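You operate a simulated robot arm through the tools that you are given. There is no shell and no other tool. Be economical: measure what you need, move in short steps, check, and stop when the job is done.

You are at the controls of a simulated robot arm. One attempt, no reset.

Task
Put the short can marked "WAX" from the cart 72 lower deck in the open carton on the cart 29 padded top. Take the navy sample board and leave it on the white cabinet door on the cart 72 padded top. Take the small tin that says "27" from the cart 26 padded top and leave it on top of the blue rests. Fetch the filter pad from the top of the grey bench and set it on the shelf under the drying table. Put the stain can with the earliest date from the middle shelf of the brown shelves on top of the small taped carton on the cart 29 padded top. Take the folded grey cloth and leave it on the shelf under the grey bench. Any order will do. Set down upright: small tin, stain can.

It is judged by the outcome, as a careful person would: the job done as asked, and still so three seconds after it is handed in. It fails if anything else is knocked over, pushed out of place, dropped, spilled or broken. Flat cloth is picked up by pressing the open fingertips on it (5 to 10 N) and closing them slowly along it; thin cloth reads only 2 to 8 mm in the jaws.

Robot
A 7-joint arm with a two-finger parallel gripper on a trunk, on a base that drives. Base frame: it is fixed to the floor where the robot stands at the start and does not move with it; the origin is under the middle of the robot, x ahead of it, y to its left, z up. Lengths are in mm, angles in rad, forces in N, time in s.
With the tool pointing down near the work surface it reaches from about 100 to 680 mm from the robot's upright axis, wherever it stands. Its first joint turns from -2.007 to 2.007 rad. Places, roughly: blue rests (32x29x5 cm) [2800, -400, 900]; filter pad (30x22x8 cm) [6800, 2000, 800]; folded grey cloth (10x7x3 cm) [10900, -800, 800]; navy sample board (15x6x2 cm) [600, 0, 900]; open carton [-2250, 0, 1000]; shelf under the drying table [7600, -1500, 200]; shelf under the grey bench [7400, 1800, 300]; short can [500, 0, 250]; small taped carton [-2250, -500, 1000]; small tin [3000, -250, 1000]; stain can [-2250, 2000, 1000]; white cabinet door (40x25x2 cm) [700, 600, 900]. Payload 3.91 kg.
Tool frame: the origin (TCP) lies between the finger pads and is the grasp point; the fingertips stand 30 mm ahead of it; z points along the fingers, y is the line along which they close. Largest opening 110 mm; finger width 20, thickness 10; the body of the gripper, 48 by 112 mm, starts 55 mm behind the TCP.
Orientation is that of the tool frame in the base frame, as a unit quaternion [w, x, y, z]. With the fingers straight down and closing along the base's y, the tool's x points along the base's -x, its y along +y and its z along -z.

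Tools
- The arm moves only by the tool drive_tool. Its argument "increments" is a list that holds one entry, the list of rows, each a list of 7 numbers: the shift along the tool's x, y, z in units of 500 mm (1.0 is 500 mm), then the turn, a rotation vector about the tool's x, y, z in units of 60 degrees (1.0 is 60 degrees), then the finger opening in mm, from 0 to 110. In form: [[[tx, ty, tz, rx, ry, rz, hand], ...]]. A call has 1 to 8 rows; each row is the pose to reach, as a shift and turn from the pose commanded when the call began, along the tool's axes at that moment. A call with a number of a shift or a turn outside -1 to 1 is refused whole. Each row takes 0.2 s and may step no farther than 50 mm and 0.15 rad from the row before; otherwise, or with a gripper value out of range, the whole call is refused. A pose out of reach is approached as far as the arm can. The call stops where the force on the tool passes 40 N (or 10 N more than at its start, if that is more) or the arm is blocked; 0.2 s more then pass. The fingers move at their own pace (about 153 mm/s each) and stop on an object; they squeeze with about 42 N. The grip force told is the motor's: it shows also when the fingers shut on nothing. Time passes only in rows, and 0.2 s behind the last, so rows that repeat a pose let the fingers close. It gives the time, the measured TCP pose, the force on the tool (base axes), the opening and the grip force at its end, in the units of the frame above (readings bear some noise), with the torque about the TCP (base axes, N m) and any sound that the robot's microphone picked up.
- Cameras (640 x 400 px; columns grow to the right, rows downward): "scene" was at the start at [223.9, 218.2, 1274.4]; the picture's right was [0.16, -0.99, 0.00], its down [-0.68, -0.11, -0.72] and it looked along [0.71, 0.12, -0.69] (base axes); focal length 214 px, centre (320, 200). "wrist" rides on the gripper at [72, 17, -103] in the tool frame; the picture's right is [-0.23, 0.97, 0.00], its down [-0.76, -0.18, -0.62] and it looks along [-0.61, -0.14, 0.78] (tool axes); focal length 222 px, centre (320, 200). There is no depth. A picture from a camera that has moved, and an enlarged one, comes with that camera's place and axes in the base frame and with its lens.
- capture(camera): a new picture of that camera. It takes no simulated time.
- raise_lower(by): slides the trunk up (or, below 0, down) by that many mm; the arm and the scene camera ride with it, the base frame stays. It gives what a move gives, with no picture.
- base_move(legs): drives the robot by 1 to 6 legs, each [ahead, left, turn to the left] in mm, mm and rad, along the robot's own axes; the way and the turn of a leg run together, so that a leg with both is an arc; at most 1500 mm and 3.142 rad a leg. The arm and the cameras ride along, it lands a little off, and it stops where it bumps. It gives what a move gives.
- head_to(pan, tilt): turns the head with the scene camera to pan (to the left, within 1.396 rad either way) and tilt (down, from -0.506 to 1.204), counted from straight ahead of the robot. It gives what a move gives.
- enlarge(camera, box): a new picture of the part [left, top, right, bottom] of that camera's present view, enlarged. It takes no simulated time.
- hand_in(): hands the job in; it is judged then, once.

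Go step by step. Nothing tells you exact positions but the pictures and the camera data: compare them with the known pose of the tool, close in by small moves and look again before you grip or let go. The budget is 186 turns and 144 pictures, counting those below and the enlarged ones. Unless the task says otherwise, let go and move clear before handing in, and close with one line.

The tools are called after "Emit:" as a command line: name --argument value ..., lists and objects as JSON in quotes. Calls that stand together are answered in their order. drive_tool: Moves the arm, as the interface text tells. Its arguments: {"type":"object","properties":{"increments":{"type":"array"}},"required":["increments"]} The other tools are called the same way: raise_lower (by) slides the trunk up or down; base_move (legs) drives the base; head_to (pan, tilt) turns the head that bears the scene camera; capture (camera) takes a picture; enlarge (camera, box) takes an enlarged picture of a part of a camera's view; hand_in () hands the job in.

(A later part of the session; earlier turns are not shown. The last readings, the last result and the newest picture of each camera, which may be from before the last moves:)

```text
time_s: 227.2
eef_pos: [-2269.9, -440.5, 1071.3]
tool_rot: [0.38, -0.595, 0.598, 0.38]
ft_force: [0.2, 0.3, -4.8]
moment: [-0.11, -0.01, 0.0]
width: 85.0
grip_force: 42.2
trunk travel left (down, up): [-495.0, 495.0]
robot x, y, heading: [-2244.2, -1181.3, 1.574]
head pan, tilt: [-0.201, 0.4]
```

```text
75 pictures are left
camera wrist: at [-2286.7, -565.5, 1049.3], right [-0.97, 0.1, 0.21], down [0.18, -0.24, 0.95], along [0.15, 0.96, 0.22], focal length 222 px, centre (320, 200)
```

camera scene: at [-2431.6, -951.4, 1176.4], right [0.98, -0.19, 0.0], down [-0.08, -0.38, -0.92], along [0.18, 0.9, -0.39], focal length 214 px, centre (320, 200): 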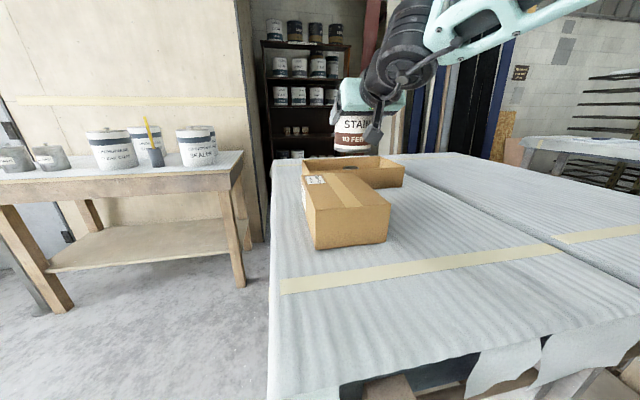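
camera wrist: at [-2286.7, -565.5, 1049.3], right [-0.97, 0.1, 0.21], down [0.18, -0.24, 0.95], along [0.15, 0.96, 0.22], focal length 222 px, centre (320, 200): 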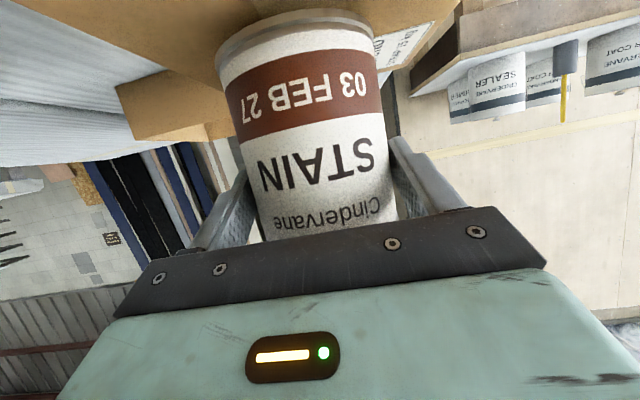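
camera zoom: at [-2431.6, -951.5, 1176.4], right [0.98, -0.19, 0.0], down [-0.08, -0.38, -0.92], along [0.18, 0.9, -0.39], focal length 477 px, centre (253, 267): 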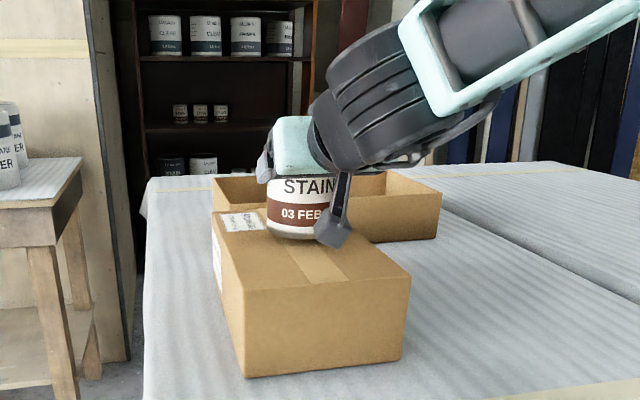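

It is over the carton and close to it. I'll lower in small steps.

Emit:
drive_tool --increments '[[[0.0054, 0, 0.0025, 0, 0, 0, 70], [0.0109, 0, 0.0051, 0, 0, 0, 70], [0.0163, 0, 0.0076, 0, 0, 0, 70], [0.0217, 0, 0.0102, 0, 0, 0, 70]]]'

```text
time_s: 228.2
eef_pos: [-2269.2, -441.2, 1061.8]
tool_rot: [0.383, -0.593, 0.598, 0.381]
ft_force: [1.1, -2.9, 15.6]
moment: [-0.75, -0.04, 0.07]
width: 85.1
grip_force: 42.0
trunk travel left (down, up): [-495.0, 495.0]
robot x, y, heading: [-2241.0, -1183.8, 1.575]
head pan, tilt: [-0.201, 0.4]
```

It's resting on the carton. I'll open and back off along the tool axis.

Emit:
drive_tool --increments '[[[0, 0, 0, 0, 0, 0, 85], [0, 0, 0, 0, 0, 0, 105], [0, 0, 0, 0, 0, 0, 108], [0, 0, -0.06, 0, 0, 0, 108], [0, 0, -0.15, 0, 0, 0, 108], [0, 0, -0.24, 0, 0, 0, 108], [-0.08, 0, -0.28, 0, 0, 0, 108]]]'

Emit:
capture --camera "scene"

```text
time_s: 229.8
eef_pos: [-2267.1, -550.4, 1155.3]
tool_rot: [0.38, -0.594, 0.599, 0.379]
ft_force: [-0.5, 0.3, -0.3]
moment: [0.02, 0.01, 0.01]
width: 107.8
grip_force: 0.0
trunk travel left (down, up): [-495.0, 495.0]
robot x, y, heading: [-2246.0, -1186.1, 1.577]
head pan, tilt: [-0.201, 0.4]
```

```text
74 pictures are left
camera scene: at [-2431.6, -951.4, 1176.4], right [0.98, -0.19, 0.0], down [-0.08, -0.38, -0.92], along [0.18, 0.9, -0.39], focal length 214 px, centre (320, 200)
```

scene: 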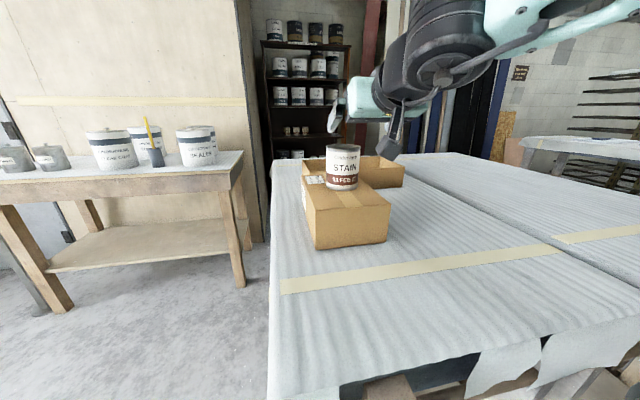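

The stain can stands on the taped carton. Three jobs are done. Next is cart 26: I'll straighten the tool and drive east.

Emit:
base_move --legs '[[-270, 0, 0], [0, 0, -1.577], [1500, 0, 0], [1500, 0, 0], [1100, 0, 0]]'

Emit:
drive_tool --increments '[[[0, 0, 0, 0, 0.13, 0, 108], [0, 0, 0, 0, 0.26, 0, 108], [0, 0, 0, 0, 0.39, 0, 108], [0, 0, 0, 0, 0.52, 0, 108], [0, 0, 0, 0, 0.65, 0, 108], [0, 0, 0, 0, 0.78, 0, 108], [0, 0, 0, 0, 0.91, 0, 108], [0, 0, 0, 0, 1.0, 0, 108]]]'

Emit:
drive_tool --increments '[[[0, 0, 0, 0, 0.083, 0, 108]]]'

Emit:
raise_lower --by 130

Emit:
head_to --pan 0.2 --tilt 0.4

Emit:
capture --camera "scene"

```text
time_s: 254.9
eef_pos: [2508.5, -1582.1, 1156.2]
tool_rot: [0.537, 0.026, 0.843, -0.016]
ft_force: [-0.6, -0.8, 0.1]
moment: [-0.01, 0.0, 0.01]
width: 108.2
grip_force: 0.0
trunk travel left (down, up): [-495.0, 495.0]
robot x, y, heading: [1875.0, -1571.7, -0.053]
head pan, tilt: [-0.201, 0.4]
```

```text
time_s: 256.7
eef_pos: [2464.2, -1607.9, 1146.5]
tool_rot: [0.044, 0.031, 0.999, 0.0]
ft_force: [1.3, -1.5, -0.2]
moment: [0.09, 0.0, -0.01]
width: 108.0
grip_force: 0.0
out of reach, approached as far as the arm can: row 6, 7, 8
trunk travel left (down, up): [-495.0, 495.0]
robot x, y, heading: [1872.9, -1567.8, -0.053]
head pan, tilt: [-0.201, 0.4]
```

```text
time_s: 257.1
eef_pos: [2446.3, -1615.8, 1143.7]
tool_rot: [0.001, 0.03, 1.0, 0.0]
ft_force: [0.4, 0.0, -0.7]
moment: [-0.01, 0.02, 0.0]
width: 108.1
grip_force: 0.0
out of reach, approached as far as the arm can: row 1
trunk travel left (down, up): [-495.0, 495.0]
robot x, y, heading: [1872.8, -1567.1, -0.053]
head pan, tilt: [-0.201, 0.4]
```

```text
time_s: 258.7
eef_pos: [2448.3, -1616.0, 1274.2]
tool_rot: [0.001, 0.03, 1.0, 0.001]
ft_force: [0.6, -0.4, -0.8]
moment: [0.03, -0.03, 0.02]
width: 108.1
grip_force: 0.0
trunk travel left (down, up): [-625.0, 365.0]
robot x, y, heading: [1875.9, -1573.4, -0.054]
head pan, tilt: [-0.201, 0.4]
```

```text
time_s: 259.6
eef_pos: [2448.0, -1616.2, 1274.5]
tool_rot: [0.002, 0.03, 1.0, 0.001]
ft_force: [0.0, 0.7, 0.4]
moment: [0.03, -0.01, 0.0]
width: 107.8
grip_force: 0.0
trunk travel left (down, up): [-625.0, 365.0]
robot x, y, heading: [1872.5, -1570.8, -0.05]
head pan, tilt: [0.201, 0.4]
```

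```text
73 pictures are left
camera scene: at [2119.3, -1360.1, 1306.4], right [0.15, -0.99, 0.0], down [-0.38, -0.06, -0.92], along [0.91, 0.14, -0.39], focal length 214 px, centre (320, 200)
```

scene: 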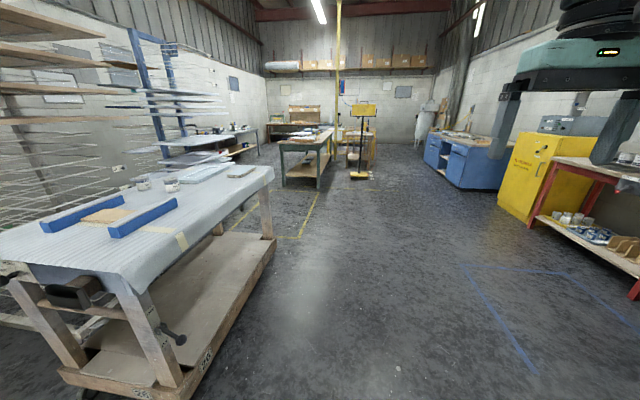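

Cart 26 is at left with the blue rests at about (2805, -338), and small tins beyond. I'll look closer and check the +y side access.

Emit:
base_move --legs '[[700, 200, 0.9]]'

Emit:
head_to --pan 0.5 --tilt 0.4

Emit:
capture --camera "scene"

```text
time_s: 263.5
eef_pos: [2799.9, -701.3, 1273.1]
tool_rot: [0.001, -0.414, 0.91, 0.002]
ft_force: [0.1, 1.0, -0.1]
moment: [0.0, 0.03, -0.02]
width: 108.0
grip_force: 0.1
trunk travel left (down, up): [-625.0, 365.0]
robot x, y, heading: [2415.3, -1132.0, 0.872]
head pan, tilt: [0.201, 0.4]
cut short: leg 1
```

```text
time_s: 264.3
eef_pos: [2800.5, -701.4, 1272.9]
tool_rot: [0.002, -0.414, 0.91, 0.002]
ft_force: [0.2, -0.6, -0.3]
moment: [0.0, -0.02, 0.0]
width: 108.0
grip_force: 0.0
trunk travel left (down, up): [-625.0, 365.0]
robot x, y, heading: [2417.1, -1131.9, 0.866]
head pan, tilt: [0.499, 0.4]
```

```text
72 pictures are left
camera scene: at [2371.1, -796.4, 1306.4], right [0.98, -0.21, 0.0], down [-0.08, -0.38, -0.92], along [0.19, 0.9, -0.39], focal length 214 px, centre (320, 200)
```

scene: 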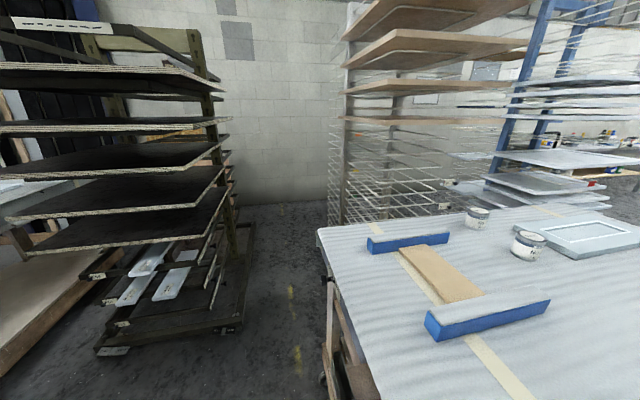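

I'll zoom in on the tins and rests.

Emit:
enlarge --camera "scene" --box '[440, 190, 580, 280]'

Emit:
enlarge --camera "scene" --box '[350, 210, 580, 360]'

```text
4.44 times, centred on (510, 235) of scene
camera zoom: at [2371.1, -796.4, 1306.4], right [0.98, -0.21, 0.0], down [-0.08, -0.38, -0.92], along [0.19, 0.9, -0.39], focal length 953 px, centre (-524, 44)
```

zoom: 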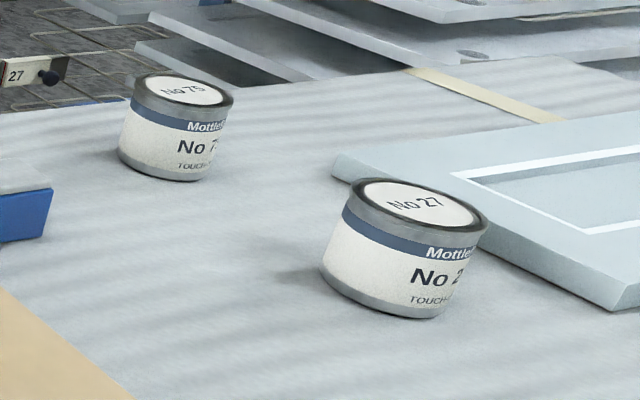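

```text
2.67 times, centred on (465, 285) of scene
camera zoom: at [2371.1, -796.4, 1306.4], right [0.98, -0.21, 0.0], down [-0.08, -0.38, -0.92], along [0.19, 0.9, -0.39], focal length 572 px, centre (-67, -27)
```

zoom: 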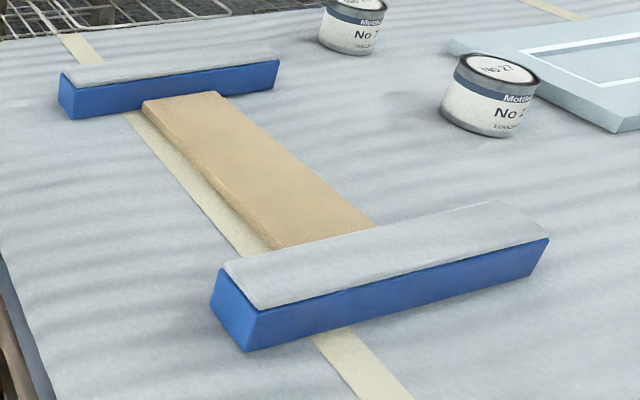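

Tin No 27 is the nearer one, at about (3135, -375). It can only be reached from the -y side with a pitched tool. I'll position the base there and pitch 45°.

Emit:
base_move --legs '[[-90, -76, 0], [462, -543, 0], [0, 0, 0.705]]'

Emit:
drive_tool --increments '[[[-0.02, 0, 0, 0, -0.125, 0, 100], [-0.04, 0, 0, 0, -0.25, 0, 100], [-0.06, 0, 0, 0, -0.375, 0, 100], [-0.09, 0, 0, 0, -0.5, 0, 100], [-0.12, 0, 0, 0, -0.625, 0, 100], [-0.15, 0, 0, 0, -0.75, 0, 100]]]'

Emit:
head_to --pan -0.2 --tilt 0.6

Emit:
capture --camera "scene"

Emit:
capture --camera "wrist"

```text
time_s: 270.9
eef_pos: [3139.4, -678.0, 1273.4]
tool_rot: [0.001, -0.701, 0.713, 0.002]
ft_force: [0.3, 0.3, 0.6]
moment: [0.0, 0.02, 0.0]
width: 107.8
grip_force: 0.2
trunk travel left (down, up): [-625.0, 365.0]
robot x, y, heading: [3121.1, -1248.6, 1.564]
head pan, tilt: [0.499, 0.4]
```

```text
time_s: 272.3
eef_pos: [3142.1, -602.9, 1274.3]
tool_rot: [0.274, -0.646, 0.658, 0.271]
ft_force: [-0.7, 0.6, -0.1]
moment: [0.01, 0.01, -0.03]
width: 100.2
grip_force: 0.0
trunk travel left (down, up): [-625.0, 365.0]
robot x, y, heading: [3122.5, -1255.3, 1.565]
head pan, tilt: [0.499, 0.4]
```

```text
time_s: 273.4
eef_pos: [3142.9, -602.9, 1273.4]
tool_rot: [0.272, -0.648, 0.659, 0.27]
ft_force: [0.6, 0.3, 0.3]
moment: [0.01, 0.0, 0.0]
width: 100.1
grip_force: 0.1
trunk travel left (down, up): [-625.0, 365.0]
robot x, y, heading: [3119.3, -1251.5, 1.563]
head pan, tilt: [-0.201, 0.6]
```

```text
69 pictures are left
camera scene: at [2935.0, -1022.3, 1288.2], right [0.98, -0.2, 0.0], down [-0.12, -0.55, -0.83], along [0.17, 0.81, -0.56], focal length 214 px, centre (320, 200)
```

scene: 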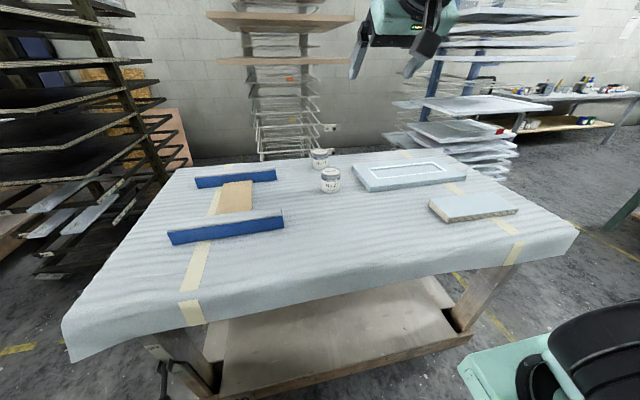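

```text
68 pictures are left
camera wrist: at [3123.3, -726.9, 1294.5], right [-0.97, 0.18, 0.16], down [0.18, 0.09, 0.98], along [0.16, 0.98, -0.12], focal length 222 px, centre (320, 200)
```

wrist: 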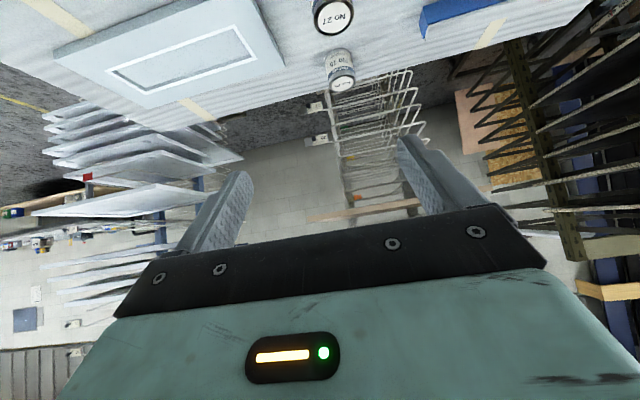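

The tin is at about (3107, -388). I'll lower the trunk, drive ahead to the cart edge, and look with the wrist camera.

Emit:
raise_lower --by -270

Emit:
base_move --legs '[[130, 33, 0]]'

Emit:
capture --camera "wrist"

Emit:
capture --camera "scene"

```text
time_s: 276.1
eef_pos: [3142.5, -603.5, 1003.8]
tool_rot: [0.274, -0.647, 0.658, 0.271]
ft_force: [-0.4, -0.1, 0.2]
moment: [-0.02, -0.05, -0.01]
width: 99.8
grip_force: 0.1
trunk travel left (down, up): [-355.0, 635.0]
robot x, y, heading: [3123.0, -1248.6, 1.556]
head pan, tilt: [-0.201, 0.6]
```

```text
time_s: 277.4
eef_pos: [3112.0, -473.9, 1003.3]
tool_rot: [0.274, -0.646, 0.659, 0.27]
ft_force: [-0.2, 0.6, 0.1]
moment: [-0.02, -0.02, 0.0]
width: 100.0
grip_force: 0.2
trunk travel left (down, up): [-355.0, 635.0]
robot x, y, heading: [3088.3, -1119.5, 1.562]
head pan, tilt: [-0.201, 0.6]
```

```text
67 pictures are left
camera wrist: at [3091.9, -596.9, 1024.4], right [-0.97, 0.18, 0.16], down [0.18, 0.09, 0.98], along [0.16, 0.98, -0.12], focal length 222 px, centre (320, 200)
```

wrist: 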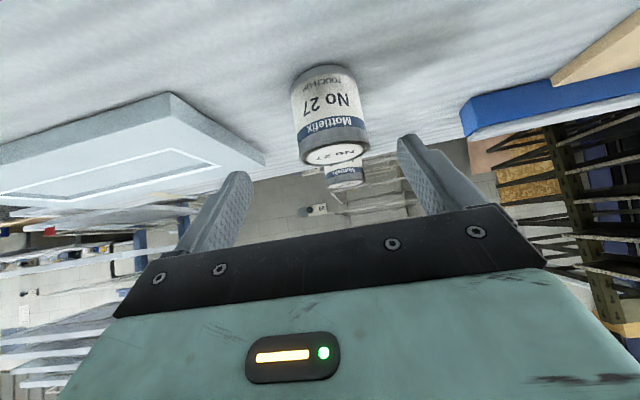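

```text
66 pictures are left
camera scene: at [2903.1, -892.0, 1018.2], right [0.98, -0.21, 0.0], down [-0.12, -0.55, -0.83], along [0.17, 0.81, -0.56], focal length 214 px, centre (320, 200)
```

scene: 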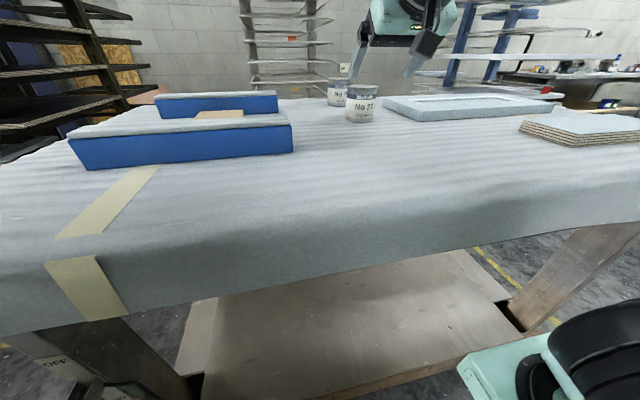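

The tin stands at (3101, -377) with its top at about 942. I'll move in.

Emit:
drive_tool --increments '[[[-0.009, 0.022, 0.08, 0, 0, 0, 100], [-0.018, 0.022, 0.16, 0, 0, 0, 100], [-0.022, 0.022, 0.2, 0, 0, 0, 100]]]'

Emit:
capture --camera "wrist"

```text
time_s: 278.2
eef_pos: [3104.3, -394.8, 940.2]
tool_rot: [0.274, -0.646, 0.659, 0.269]
ft_force: [-0.1, 0.1, -0.4]
moment: [-0.03, -0.01, 0.04]
width: 100.1
grip_force: 0.0
trunk travel left (down, up): [-355.0, 635.0]
robot x, y, heading: [3088.3, -1121.9, 1.559]
head pan, tilt: [-0.201, 0.6]
```

```text
65 pictures are left
camera wrist: at [3084.6, -518.2, 961.8], right [-0.97, 0.18, 0.16], down [0.18, 0.09, 0.98], along [0.16, 0.98, -0.12], focal length 222 px, centre (320, 200)
```

wrist: 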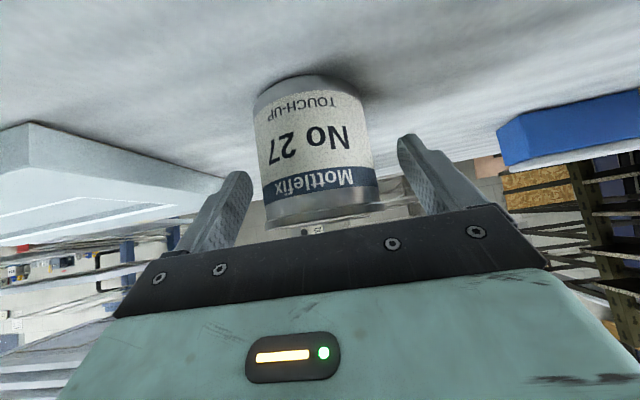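

I'll make a small lateral trim, finish the approach and close.

Emit:
drive_tool --increments '[[[-0.002, -0.006, 0.022, 0, 0, 0, 100], [-0.003, -0.006, 0.044, 0, 0, 0, 100], [-0.003, -0.006, 0.044, 0, 0, 0, 60], [-0.003, -0.006, 0.044, 0, 0, 0, 60], [-0.003, -0.006, 0.044, 0, 0, 0, 60]]]'

Emit:
capture --camera "wrist"

```text
time_s: 279.4
eef_pos: [3105.0, -379.3, 926.6]
tool_rot: [0.274, -0.646, 0.66, 0.269]
ft_force: [1.0, 0.0, 0.0]
moment: [-0.02, -0.09, 0.02]
width: 66.5
grip_force: 42.1
trunk travel left (down, up): [-355.0, 635.0]
robot x, y, heading: [3088.6, -1122.1, 1.556]
head pan, tilt: [-0.201, 0.6]
```

```text
64 pictures are left
camera wrist: at [3085.5, -502.6, 946.7], right [-0.97, 0.18, 0.16], down [0.18, 0.09, 0.98], along [0.16, 0.98, -0.12], focal length 222 px, centre (320, 200)
```

wrist: 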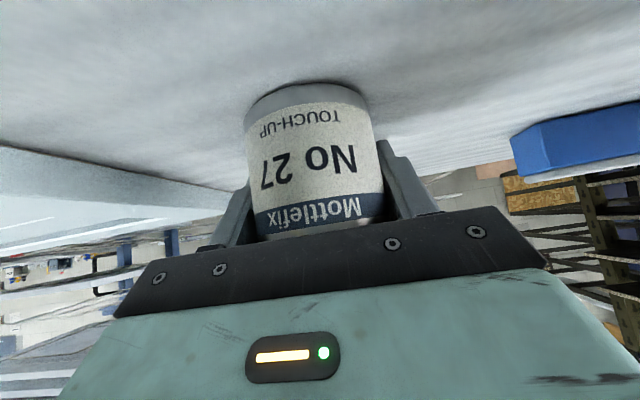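

The tin is held. I'll lift it 100 mm and drive the base left and back toward the near blue rest.

Emit:
drive_tool --increments '[[[-0.02, 0, -0.02, 0, 0, 0, 60], [-0.08, 0, -0.08, 0, 0, 0, 60], [-0.14, 0, -0.14, 0, 0, 0, 60]]]'

Emit:
base_move --legs '[[-176, 315, 0.01]]'

Emit:
head_to --pan -0.3 --tilt 0.5

Emit:
capture --camera "scene"

Emit:
capture --camera "wrist"

```text
time_s: 280.2
eef_pos: [3105.6, -380.1, 1027.4]
tool_rot: [0.274, -0.646, 0.66, 0.269]
ft_force: [-0.3, 0.1, -3.1]
moment: [0.0, -0.02, 0.01]
width: 66.6
grip_force: 42.1
trunk travel left (down, up): [-355.0, 635.0]
robot x, y, heading: [3086.1, -1123.7, 1.56]
head pan, tilt: [-0.201, 0.6]
```

```text
time_s: 282.5
eef_pos: [2778.0, -554.3, 1026.7]
tool_rot: [0.272, -0.651, 0.655, 0.272]
ft_force: [-0.3, 0.0, -2.8]
moment: [0.04, -0.03, 0.02]
width: 66.6
grip_force: 42.3
trunk travel left (down, up): [-355.0, 635.0]
robot x, y, heading: [2770.4, -1293.9, 1.579]
head pan, tilt: [-0.201, 0.6]
```

```text
time_s: 283.2
eef_pos: [2777.8, -553.6, 1026.9]
tool_rot: [0.273, -0.65, 0.655, 0.271]
ft_force: [0.0, 0.4, -2.7]
moment: [0.01, -0.03, 0.02]
width: 66.6
grip_force: 41.9
trunk travel left (down, up): [-355.0, 635.0]
robot x, y, heading: [2770.7, -1298.5, 1.577]
head pan, tilt: [-0.3, 0.499]
```

```text
63 pictures are left
camera scene: at [2591.6, -1068.9, 1027.2], right [0.96, -0.29, 0.0], down [-0.14, -0.46, -0.88], along [0.25, 0.84, -0.48], focal length 214 px, centre (320, 200)
```

scene: 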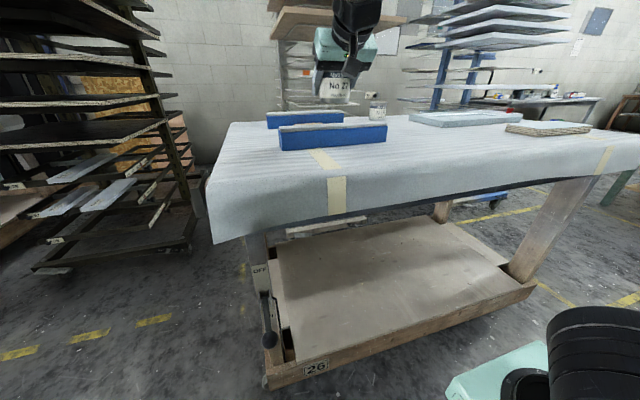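

```text
62 pictures are left
camera wrist: at [2760.4, -678.4, 1047.8], right [-0.97, 0.17, 0.16], down [0.18, 0.09, 0.98], along [0.15, 0.98, -0.12], focal length 222 px, centre (320, 200)
```

wrist: 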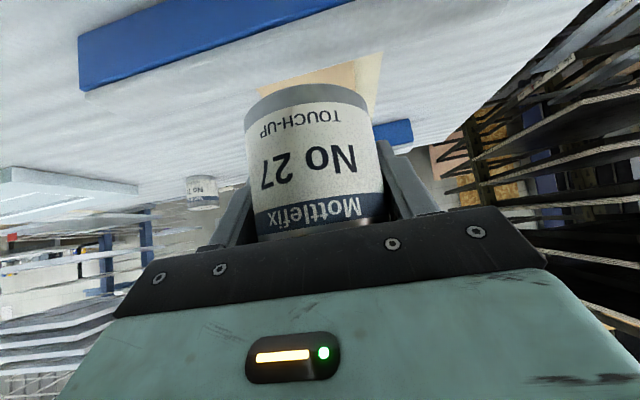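

I need the bar's top edges precisely. I'll raise the trunk briefly for a better view.

Emit:
raise_lower --by 300

Emit:
enlarge --camera "scene" --box '[240, 140, 440, 280]'

```text
time_s: 286.2
eef_pos: [2778.3, -554.1, 1327.9]
tool_rot: [0.272, -0.65, 0.655, 0.271]
ft_force: [0.5, 0.3, -1.4]
moment: [0.03, -0.01, 0.02]
width: 66.4
grip_force: 41.6
trunk travel left (down, up): [-655.0, 335.0]
robot x, y, heading: [2769.2, -1294.4, 1.574]
head pan, tilt: [-0.3, 0.499]
```

```text
2.86 times, centred on (340, 210) of scene
camera zoom: at [2591.6, -1068.9, 1327.3], right [0.96, -0.29, 0.0], down [-0.14, -0.46, -0.88], along [0.25, 0.84, -0.48], focal length 613 px, centre (263, 171)
```

zoom: 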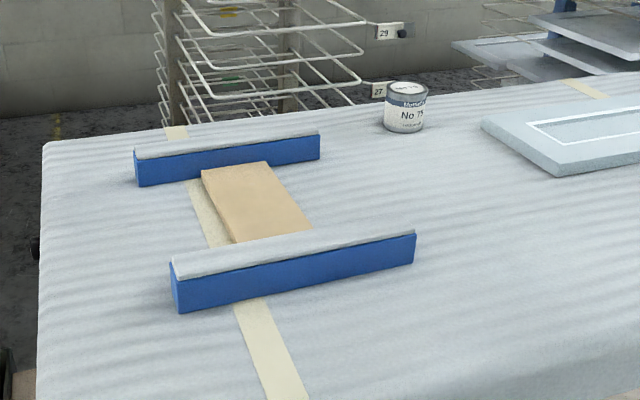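

The bar top spans y -575 to -535, centred near -554, and the TCP is right on that line. I'll lower back down and descend in small steps.

Emit:
raise_lower --by -300

Emit:
drive_tool --increments '[[[0.03, 0, 0.03, 0, 0, 0, 60], [0.052, 0, 0.052, 0, 0, 0, 60], [0.058, 0, 0.058, 0, 0, 0, 60]]]'

Emit:
enlarge --camera "scene" --box '[240, 40, 440, 180]'

Emit:
capture --camera "wrist"

```text
time_s: 289.2
eef_pos: [2778.5, -553.6, 1026.2]
tool_rot: [0.271, -0.651, 0.655, 0.272]
ft_force: [0.6, 0.3, -2.0]
moment: [-0.01, -0.01, -0.01]
width: 66.6
grip_force: 42.4
trunk travel left (down, up): [-355.0, 635.0]
robot x, y, heading: [2770.1, -1298.9, 1.578]
head pan, tilt: [-0.3, 0.499]
```

```text
time_s: 290.0
eef_pos: [2777.2, -554.0, 986.3]
tool_rot: [0.271, -0.651, 0.654, 0.272]
ft_force: [-0.4, -0.1, -1.1]
moment: [0.02, 0.0, -0.02]
width: 66.6
grip_force: 42.6
trunk travel left (down, up): [-355.0, 635.0]
robot x, y, heading: [2769.4, -1297.6, 1.576]
head pan, tilt: [-0.3, 0.499]
```

```text
2.86 times, centred on (340, 110) of scene
camera zoom: at [2591.6, -1068.9, 1027.3], right [0.96, -0.29, 0.0], down [-0.14, -0.46, -0.88], along [0.25, 0.84, -0.48], focal length 613 px, centre (263, 457)
```

zoom: 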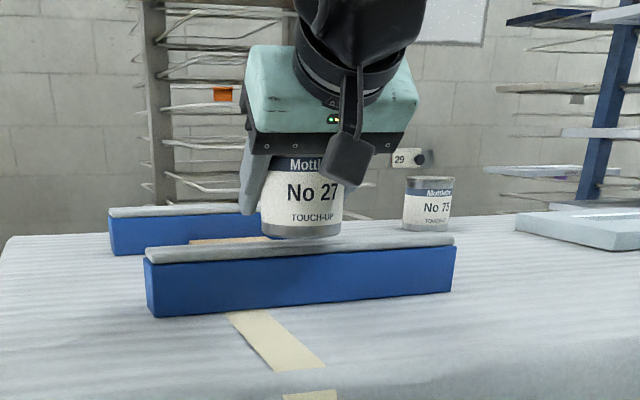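

```text
59 pictures are left
camera wrist: at [2759.7, -678.2, 1006.5], right [-0.97, 0.17, 0.16], down [0.18, 0.09, 0.98], along [0.15, 0.98, -0.12], focal length 222 px, centre (320, 200)
```

wrist: 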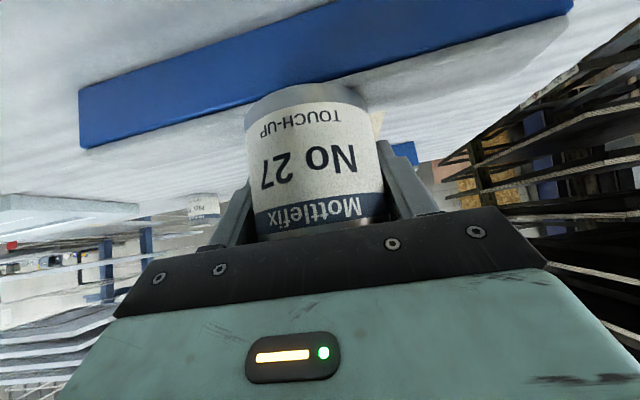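

The tin is centred over the bar. I'll descend in 2.5 mm steps.

Emit:
drive_tool --increments '[[[0.0035, 0, 0.0035, 0, 0, 0, 60], [0.007, 0, 0.007, 0, 0, 0, 60], [0.0105, 0, 0.0105, 0, 0, 0, 60], [0.014, 0, 0.014, 0, 0, 0, 60]]]'

```text
time_s: 291.0
eef_pos: [2778.1, -554.4, 976.0]
tool_rot: [0.272, -0.651, 0.655, 0.272]
ft_force: [0.0, 0.1, -0.5]
moment: [0.0, -0.05, -0.02]
width: 66.7
grip_force: 42.3
trunk travel left (down, up): [-355.0, 635.0]
robot x, y, heading: [2771.0, -1294.1, 1.58]
head pan, tilt: [-0.3, 0.499]
```

Emit:
drive_tool --increments '[[[0.002, 0, 0.002, 0, 0, 0, 60], [0.004, 0, 0.004, 0, 0, 0, 60], [0.006, 0, 0.006, 0, 0, 0, 60]]]'

```text
time_s: 291.8
eef_pos: [2778.6, -553.6, 975.6]
tool_rot: [0.274, -0.65, 0.653, 0.275]
ft_force: [2.6, -3.0, 29.6]
moment: [-0.44, -0.91, -0.02]
width: 66.5
grip_force: 42.1
trunk travel left (down, up): [-355.0, 635.0]
robot x, y, heading: [2770.2, -1297.2, 1.571]
head pan, tilt: [-0.3, 0.499]
```

Contact. I'll ease off, open and retreat.

Emit:
drive_tool --increments '[[[-0.003, 0, -0.003, 0, 0, 0, 64], [-0.003, 0, -0.003, 0, 0, 0, 72], [-0.003, 0, -0.003, 0, 0, 0, 95], [-0.003, 0, -0.003, 0, 0, 0, 95], [-0.003, 0, -0.06, 0, 0, 0, 95], [-0.003, 0, -0.15, 0, 0, 0, 95], [-0.06, 0, -0.22, 0, 0, 0, 95]]]'

Emit:
enlarge --camera "scene" --box '[240, 40, 440, 180]'

```text
time_s: 293.4
eef_pos: [2775.8, -612.4, 1069.0]
tool_rot: [0.272, -0.651, 0.654, 0.271]
ft_force: [-0.1, 0.0, -0.1]
moment: [-0.02, 0.01, 0.01]
width: 94.9
grip_force: 0.0
trunk travel left (down, up): [-355.0, 635.0]
robot x, y, heading: [2769.8, -1297.0, 1.578]
head pan, tilt: [-0.3, 0.499]
```

```text
2.86 times, centred on (340, 110) of scene
camera zoom: at [2591.6, -1068.8, 1027.2], right [0.96, -0.29, 0.0], down [-0.14, -0.46, -0.88], along [0.25, 0.84, -0.48], focal length 613 px, centre (263, 457)
```

zoom: 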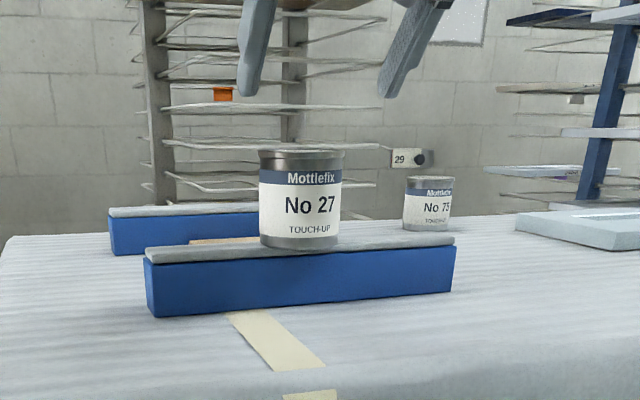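

Tin 27 stands upright on the rest. Next is the filter pad: I'll back off, straighten the tool and drive east to look.

Emit:
base_move --legs '[[-250, 0, 0], [0, 0, -1.3]]'

Emit:
drive_tool --increments '[[[0.03, 0, -0.03, 0, 0.125, 0, 95], [0.06, 0, -0.06, 0, 0.25, 0, 95], [0.09, 0, -0.09, 0, 0.375, 0, 95], [0.12, 0, -0.12, 0, 0.5, 0, 95], [0.15, 0, -0.15, 0, 0.625, 0, 95], [0.18, 0, -0.18, 0, 0.75, 0, 95]]]'

Emit:
raise_lower --by 270

Emit:
base_move --legs '[[1300, -380, -0.27]]'

Emit:
head_to --pan 0.3 --tilt 0.2

Emit:
capture --camera "scene"

```text
time_s: 298.4
eef_pos: [3431.2, -1361.6, 1069.1]
tool_rot: [0.381, -0.123, 0.915, 0.052]
ft_force: [-0.9, -0.1, 0.3]
moment: [0.01, -0.01, 0.01]
width: 95.1
grip_force: 0.0
trunk travel left (down, up): [-355.0, 635.0]
robot x, y, heading: [2772.5, -1542.2, 0.281]
head pan, tilt: [-0.3, 0.499]
```

```text
time_s: 299.8
eef_pos: [3304.9, -1402.1, 1067.3]
tool_rot: [0.001, -0.135, 0.991, 0.0]
ft_force: [-0.1, 0.2, 0.2]
moment: [-0.02, -0.03, 0.02]
width: 94.8
grip_force: 0.1
out of reach, approached as far as the arm can: row 6
trunk travel left (down, up): [-355.0, 635.0]
robot x, y, heading: [2771.4, -1539.9, 0.281]
head pan, tilt: [-0.3, 0.499]
```

```text
time_s: 302.6
eef_pos: [3305.1, -1402.0, 1336.6]
tool_rot: [0.003, -0.135, 0.991, 0.001]
ft_force: [0.5, -0.2, -0.5]
moment: [0.02, -0.01, -0.02]
width: 94.9
grip_force: 0.0
trunk travel left (down, up): [-625.0, 365.0]
robot x, y, heading: [2772.6, -1543.0, 0.282]
head pan, tilt: [-0.3, 0.499]
```

```text
time_s: 309.3
eef_pos: [4657.1, -1694.3, 1336.2]
tool_rot: [0.003, -0.016, 1.0, 0.001]
ft_force: [0.5, 0.0, 1.2]
moment: [-0.02, -0.01, 0.02]
width: 95.0
grip_force: 0.1
trunk travel left (down, up): [-625.0, 365.0]
robot x, y, heading: [4099.8, -1701.2, 0.04]
head pan, tilt: [-0.3, 0.499]
```

```text
time_s: 310.3
eef_pos: [4656.4, -1694.3, 1336.7]
tool_rot: [0.002, -0.016, 1.0, 0.001]
ft_force: [0.5, -0.6, -0.3]
moment: [0.0, 0.01, -0.03]
width: 94.9
grip_force: 0.1
trunk travel left (down, up): [-625.0, 365.0]
robot x, y, heading: [4106.8, -1702.4, 0.04]
head pan, tilt: [0.3, 0.201]
```

```text
57 pictures are left
camera scene: at [4325.7, -1462.8, 1325.0], right [0.34, -0.94, 0.0], down [-0.19, -0.07, -0.98], along [0.92, 0.33, -0.2], focal length 214 px, centre (320, 200)
```

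scene: 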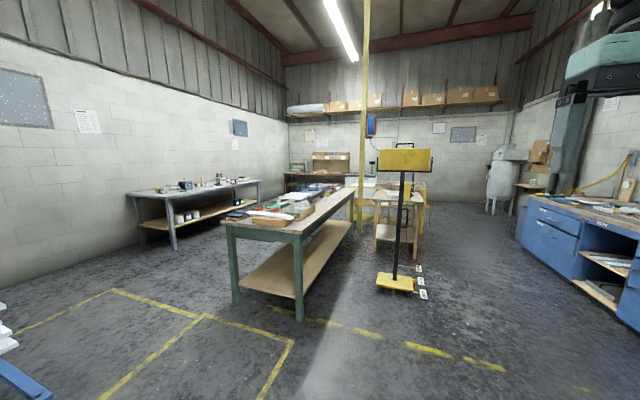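

The grey bench stands along the left wall (x about 6300–8700, front about y = 1475). The drying table is behind the yellow stand. I'll drive around toward the grey bench.

Emit:
base_move --legs '[[1040, 160, 0], [0, 0, 1.53], [1500, 0, 0], [1000, 0, 0]]'

Emit:
head_to --pan -0.7 --tilt 0.35

Emit:
capture --camera "scene"

```text
time_s: 331.3
eef_pos: [5069.1, 1576.6, 1336.8]
tool_rot: [-0.001, 0.713, -0.702, -0.003]
ft_force: [0.1, -0.9, 0.5]
moment: [0.02, -0.01, -0.03]
width: 94.8
grip_force: 0.1
trunk travel left (down, up): [-625.0, 365.0]
robot x, y, heading: [5071.9, 1025.8, 1.599]
head pan, tilt: [0.3, 0.201]
```

```text
time_s: 332.6
eef_pos: [5070.9, 1574.9, 1335.5]
tool_rot: [-0.001, 0.713, -0.701, -0.003]
ft_force: [0.0, 0.1, -0.2]
moment: [0.01, -0.01, 0.02]
width: 94.9
grip_force: 0.0
trunk travel left (down, up): [-625.0, 365.0]
robot x, y, heading: [5069.7, 1021.1, 1.598]
head pan, tilt: [-0.7, 0.351]
```

```text
56 pictures are left
camera scene: at [4921.9, 1232.6, 1311.0], right [0.78, -0.62, 0.0], down [-0.21, -0.27, -0.94], along [0.59, 0.73, -0.34], focal length 214 px, centre (320, 200)
```

scene: 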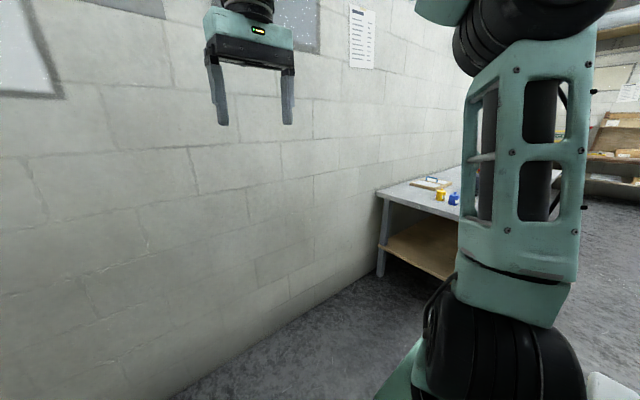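

I'll slide right along the bench and look at its top.

Emit:
base_move --legs '[[0, -900, -0.028], [0, -800, 0]]'

Emit:
head_to --pan -0.2 --tilt 0.6

Emit:
capture --camera "scene"

```text
time_s: 341.3
eef_pos: [6789.7, 1599.4, 1336.9]
tool_rot: [-0.002, 0.708, -0.706, -0.002]
ft_force: [0.4, 0.1, 1.1]
moment: [0.03, 0.04, 0.03]
width: 94.9
grip_force: 0.0
trunk travel left (down, up): [-625.0, 365.0]
robot x, y, heading: [6784.0, 1049.6, 1.583]
head pan, tilt: [-0.7, 0.351]
```

```text
time_s: 342.2
eef_pos: [6790.2, 1598.9, 1336.3]
tool_rot: [-0.001, 0.708, -0.706, -0.002]
ft_force: [0.2, 0.4, -0.3]
moment: [-0.03, 0.01, 0.02]
width: 95.2
grip_force: 0.1
trunk travel left (down, up): [-625.0, 365.0]
robot x, y, heading: [6787.4, 1048.9, 1.586]
head pan, tilt: [-0.201, 0.6]
```

```text
55 pictures are left
camera scene: at [6595.1, 1272.4, 1288.3], right [0.98, -0.19, 0.0], down [-0.1, -0.55, -0.83], along [0.15, 0.81, -0.56], focal length 214 px, centre (320, 200)
```

scene: 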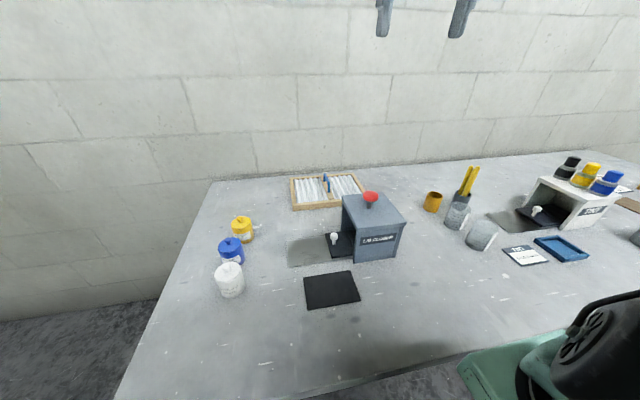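

The framed, pleated item at (6768, 2018) looks like the filter pad. I'll zoom in.

Emit:
enlarge --camera "scene" --box '[270, 150, 420, 270]'

```text
3.33 times, centred on (345, 210) of scene
camera zoom: at [6595.1, 1272.4, 1288.3], right [0.98, -0.19, 0.0], down [-0.1, -0.55, -0.83], along [0.15, 0.81, -0.56], focal length 715 px, centre (237, 167)
```

zoom: 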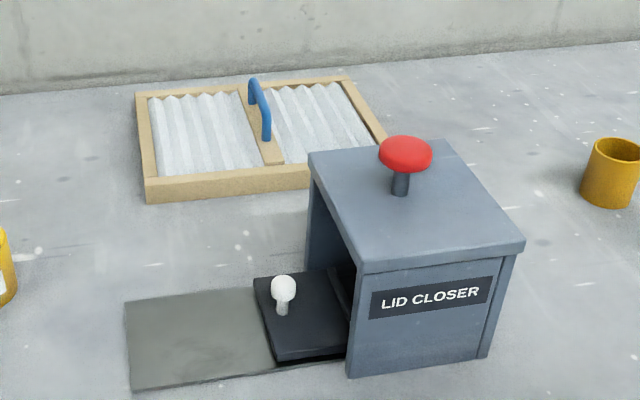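

It has a blue handle along y at about (6758, 2002). It's far, so I'll pitch the tool 45° and stretch out, which also suits placing it under a table later.

Emit:
base_move --legs '[[0, 32, -0.014]]'

Emit:
drive_tool --increments '[[[-0.05, 0, 0.05, 0, -0.1, 0, 60], [-0.1, 0, 0.1, 0, -0.2, 0, 60], [-0.15, 0, 0.15, 0, -0.3, 0, 60], [-0.2, 0, 0.2, 0, -0.4, 0, 60], [-0.25, 0, 0.25, 0, -0.5, 0, 60], [-0.3, 0, 0.3, 0, -0.6, 0, 60], [-0.35, 0, 0.35, 0, -0.68, 0, 60], [-0.4, 0, 0.4, 0, -0.75, 0, 60]]]'

Emit:
capture --camera "scene"

Emit:
capture --camera "wrist"

```text
time_s: 343.0
eef_pos: [6766.2, 1598.8, 1337.2]
tool_rot: [0.001, -0.703, 0.711, 0.003]
ft_force: [-0.4, 0.3, -0.3]
moment: [0.02, 0.01, -0.01]
width: 95.3
grip_force: 0.0
trunk travel left (down, up): [-625.0, 365.0]
robot x, y, heading: [6754.1, 1049.9, 1.572]
head pan, tilt: [-0.201, 0.6]
```

```text
time_s: 345.0
eef_pos: [6643.2, 1758.6, 1136.8]
tool_rot: [-0.239, 0.724, -0.574, -0.301]
ft_force: [-1.6, -0.1, 0.1]
moment: [0.01, -0.04, -0.08]
width: 60.0
grip_force: 0.1
out of reach, approached as far as the arm can: row 6, 7
trunk travel left (down, up): [-625.0, 365.0]
robot x, y, heading: [6754.8, 1049.2, 1.569]
head pan, tilt: [-0.201, 0.6]
stopped in row 8: the arm was blocked; the commanded pose is now the measured one
```

```text
53 pictures are left
camera scene: at [6565.5, 1274.6, 1288.2], right [0.98, -0.2, 0.0], down [-0.11, -0.55, -0.83], along [0.16, 0.81, -0.56], focal length 214 px, centre (320, 200)
```

scene: 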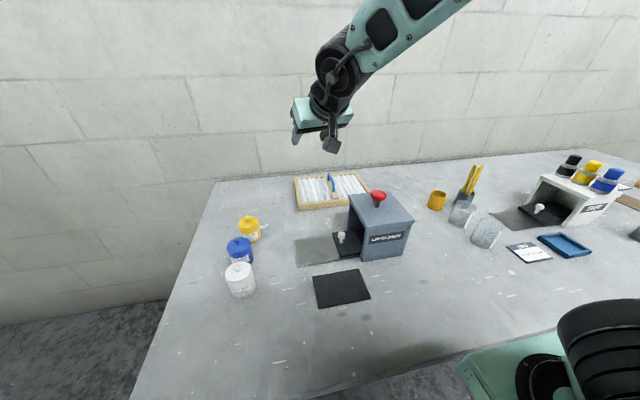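

```text
52 pictures are left
camera wrist: at [6655.1, 1634.2, 1156.5], right [-0.98, -0.07, 0.16], down [0.15, 0.13, 0.98], along [-0.09, 0.99, -0.12], focal length 222 px, centre (320, 200)
```

wrist: 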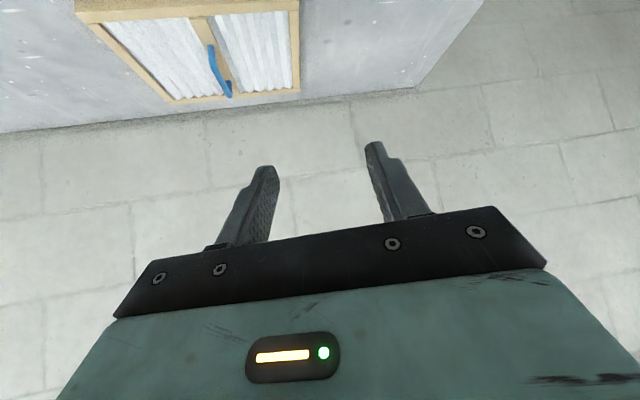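

The arm came near a joint limit at that height and skewed left. I'll come down, correct the yaw and re-centre.

Emit:
drive_tool --increments '[[[0.05, -0.05, 0.035, 0.04, 0, 0.04, 60], [0.1, -0.11, 0.07, 0.08, 0, 0.08, 60], [0.16, -0.17, 0.1, 0.12, 0, 0.12, 60], [0.209, -0.222, 0.13, 0.169, 0, 0.169, 60]]]'

Emit:
capture --camera "wrist"

```text
time_s: 346.0
eef_pos: [6760.3, 1757.1, 1014.7]
tool_rot: [0.275, -0.643, 0.662, 0.268]
ft_force: [-0.6, -1.2, 0.8]
moment: [0.0, -0.02, -0.04]
width: 60.1
grip_force: 0.0
trunk travel left (down, up): [-625.0, 365.0]
robot x, y, heading: [6750.7, 1047.6, 1.572]
head pan, tilt: [-0.201, 0.6]
```

```text
51 pictures are left
camera wrist: at [6740.2, 1633.6, 1035.0], right [-0.97, 0.19, 0.16], down [0.18, 0.09, 0.98], along [0.17, 0.98, -0.12], focal length 222 px, centre (320, 200)
```

wrist: 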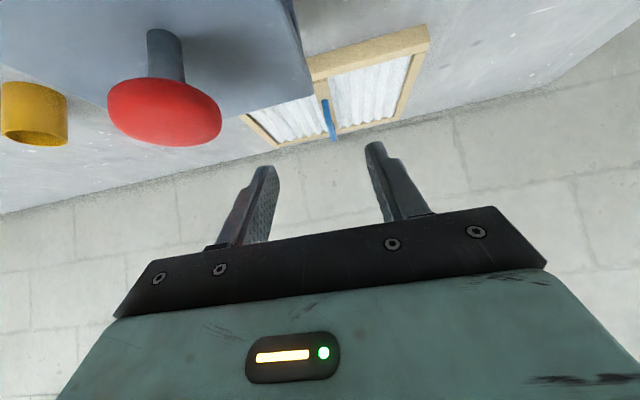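

The pad's centre is really near (6770, 2066) with its frame top at 811, so I need the base closer. I'll back off and check how much room the footboard has under the bench.

Emit:
base_move --legs '[[-700, 0, 0]]'

Emit:
raise_lower --by -400

Emit:
head_to --pan -0.3 --tilt 0.8

Emit:
capture --camera "scene"

```text
time_s: 349.9
eef_pos: [6765.8, 1059.4, 1014.7]
tool_rot: [0.277, -0.639, 0.665, 0.269]
ft_force: [-0.2, -0.1, 0.1]
moment: [0.01, 0.02, 0.0]
width: 59.9
grip_force: 0.1
trunk travel left (down, up): [-625.0, 365.0]
robot x, y, heading: [6747.9, 345.7, 1.562]
head pan, tilt: [-0.201, 0.6]
```

```text
time_s: 353.7
eef_pos: [6765.5, 1059.1, 614.3]
tool_rot: [0.276, -0.639, 0.666, 0.267]
ft_force: [-0.2, -0.6, -0.1]
moment: [-0.01, -0.01, 0.02]
width: 59.6
grip_force: 0.1
trunk travel left (down, up): [-225.0, 765.0]
robot x, y, heading: [6748.5, 346.6, 1.56]
head pan, tilt: [-0.201, 0.6]
```

```text
time_s: 354.4
eef_pos: [6765.5, 1057.9, 615.3]
tool_rot: [0.277, -0.639, 0.666, 0.268]
ft_force: [0.4, -0.7, 0.3]
moment: [-0.03, 0.02, -0.03]
width: 60.0
grip_force: 0.0
trunk travel left (down, up): [-225.0, 765.0]
robot x, y, heading: [6747.9, 349.6, 1.561]
head pan, tilt: [-0.3, 0.799]
```

```text
50 pictures are left
camera scene: at [6570.6, 569.4, 871.4], right [0.95, -0.31, 0.0], down [-0.22, -0.68, -0.7], along [0.22, 0.66, -0.72], focal length 214 px, centre (320, 200)
```

scene: 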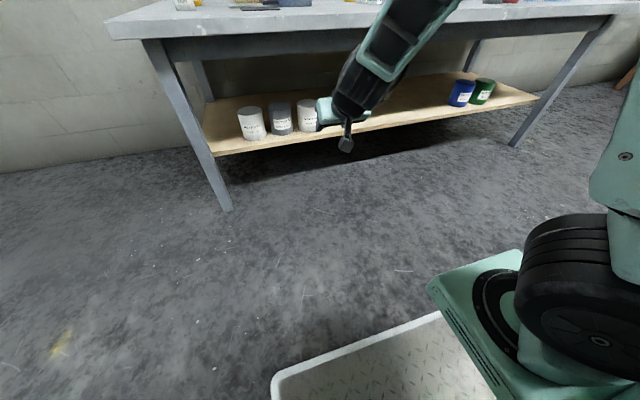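

The shelf is set back and the footboard is low, so the base can slide about 200 mm under the bench front. I'll raise the trunk and drive in.

Emit:
raise_lower --by 400

Emit:
base_move --legs '[[700, 0, 0.008], [140, 0, 0]]'

Emit:
head_to --pan -0.3 --tilt 0.6

Emit:
capture --camera "wrist"

Emit:
capture --camera "scene"

```text
time_s: 358.3
eef_pos: [6764.4, 1059.1, 1013.8]
tool_rot: [0.276, -0.639, 0.666, 0.268]
ft_force: [0.5, -0.3, 0.2]
moment: [0.0, 0.01, 0.0]
width: 60.0
grip_force: 0.0
trunk travel left (down, up): [-625.0, 365.0]
robot x, y, heading: [6750.0, 349.1, 1.557]
head pan, tilt: [-0.3, 0.799]
```

```text
time_s: 363.0
eef_pos: [6773.8, 1900.3, 1014.9]
tool_rot: [0.276, -0.641, 0.664, 0.269]
ft_force: [0.3, 0.3, 0.4]
moment: [-0.01, 0.0, -0.02]
width: 60.0
grip_force: 0.2
trunk travel left (down, up): [-625.0, 365.0]
robot x, y, heading: [6761.3, 1188.7, 1.561]
head pan, tilt: [-0.3, 0.799]
```

```text
time_s: 363.8
eef_pos: [6774.6, 1898.7, 1013.8]
tool_rot: [0.276, -0.64, 0.665, 0.268]
ft_force: [0.3, 0.4, 1.0]
moment: [-0.02, 0.02, 0.02]
width: 60.4
grip_force: 0.1
trunk travel left (down, up): [-625.0, 365.0]
robot x, y, heading: [6761.2, 1186.3, 1.562]
head pan, tilt: [-0.3, 0.6]
```

```text
49 pictures are left
camera wrist: at [6752.3, 1775.4, 1035.1], right [-0.97, 0.2, 0.16], down [0.18, 0.09, 0.98], along [0.18, 0.98, -0.12], focal length 222 px, centre (320, 200)
```

wrist: 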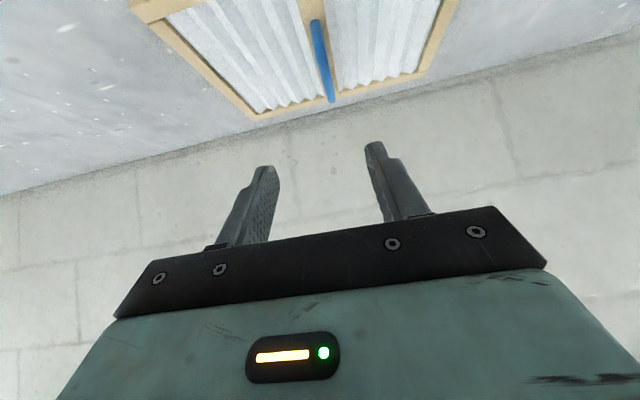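

```text
48 pictures are left
camera scene: at [6583.3, 1416.0, 1288.2], right [0.95, -0.31, 0.0], down [-0.17, -0.54, -0.82], along [0.25, 0.79, -0.57], focal length 214 px, centre (320, 200)
```

scene: 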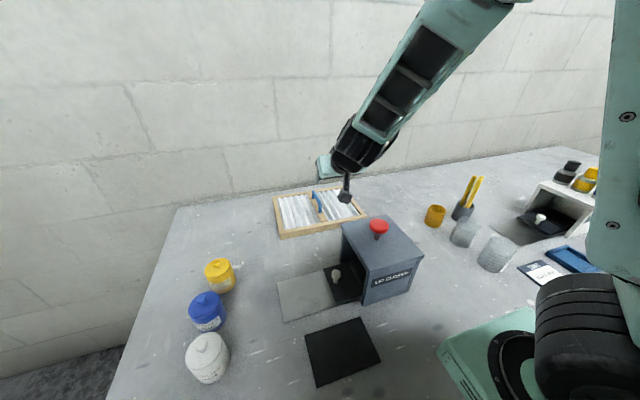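

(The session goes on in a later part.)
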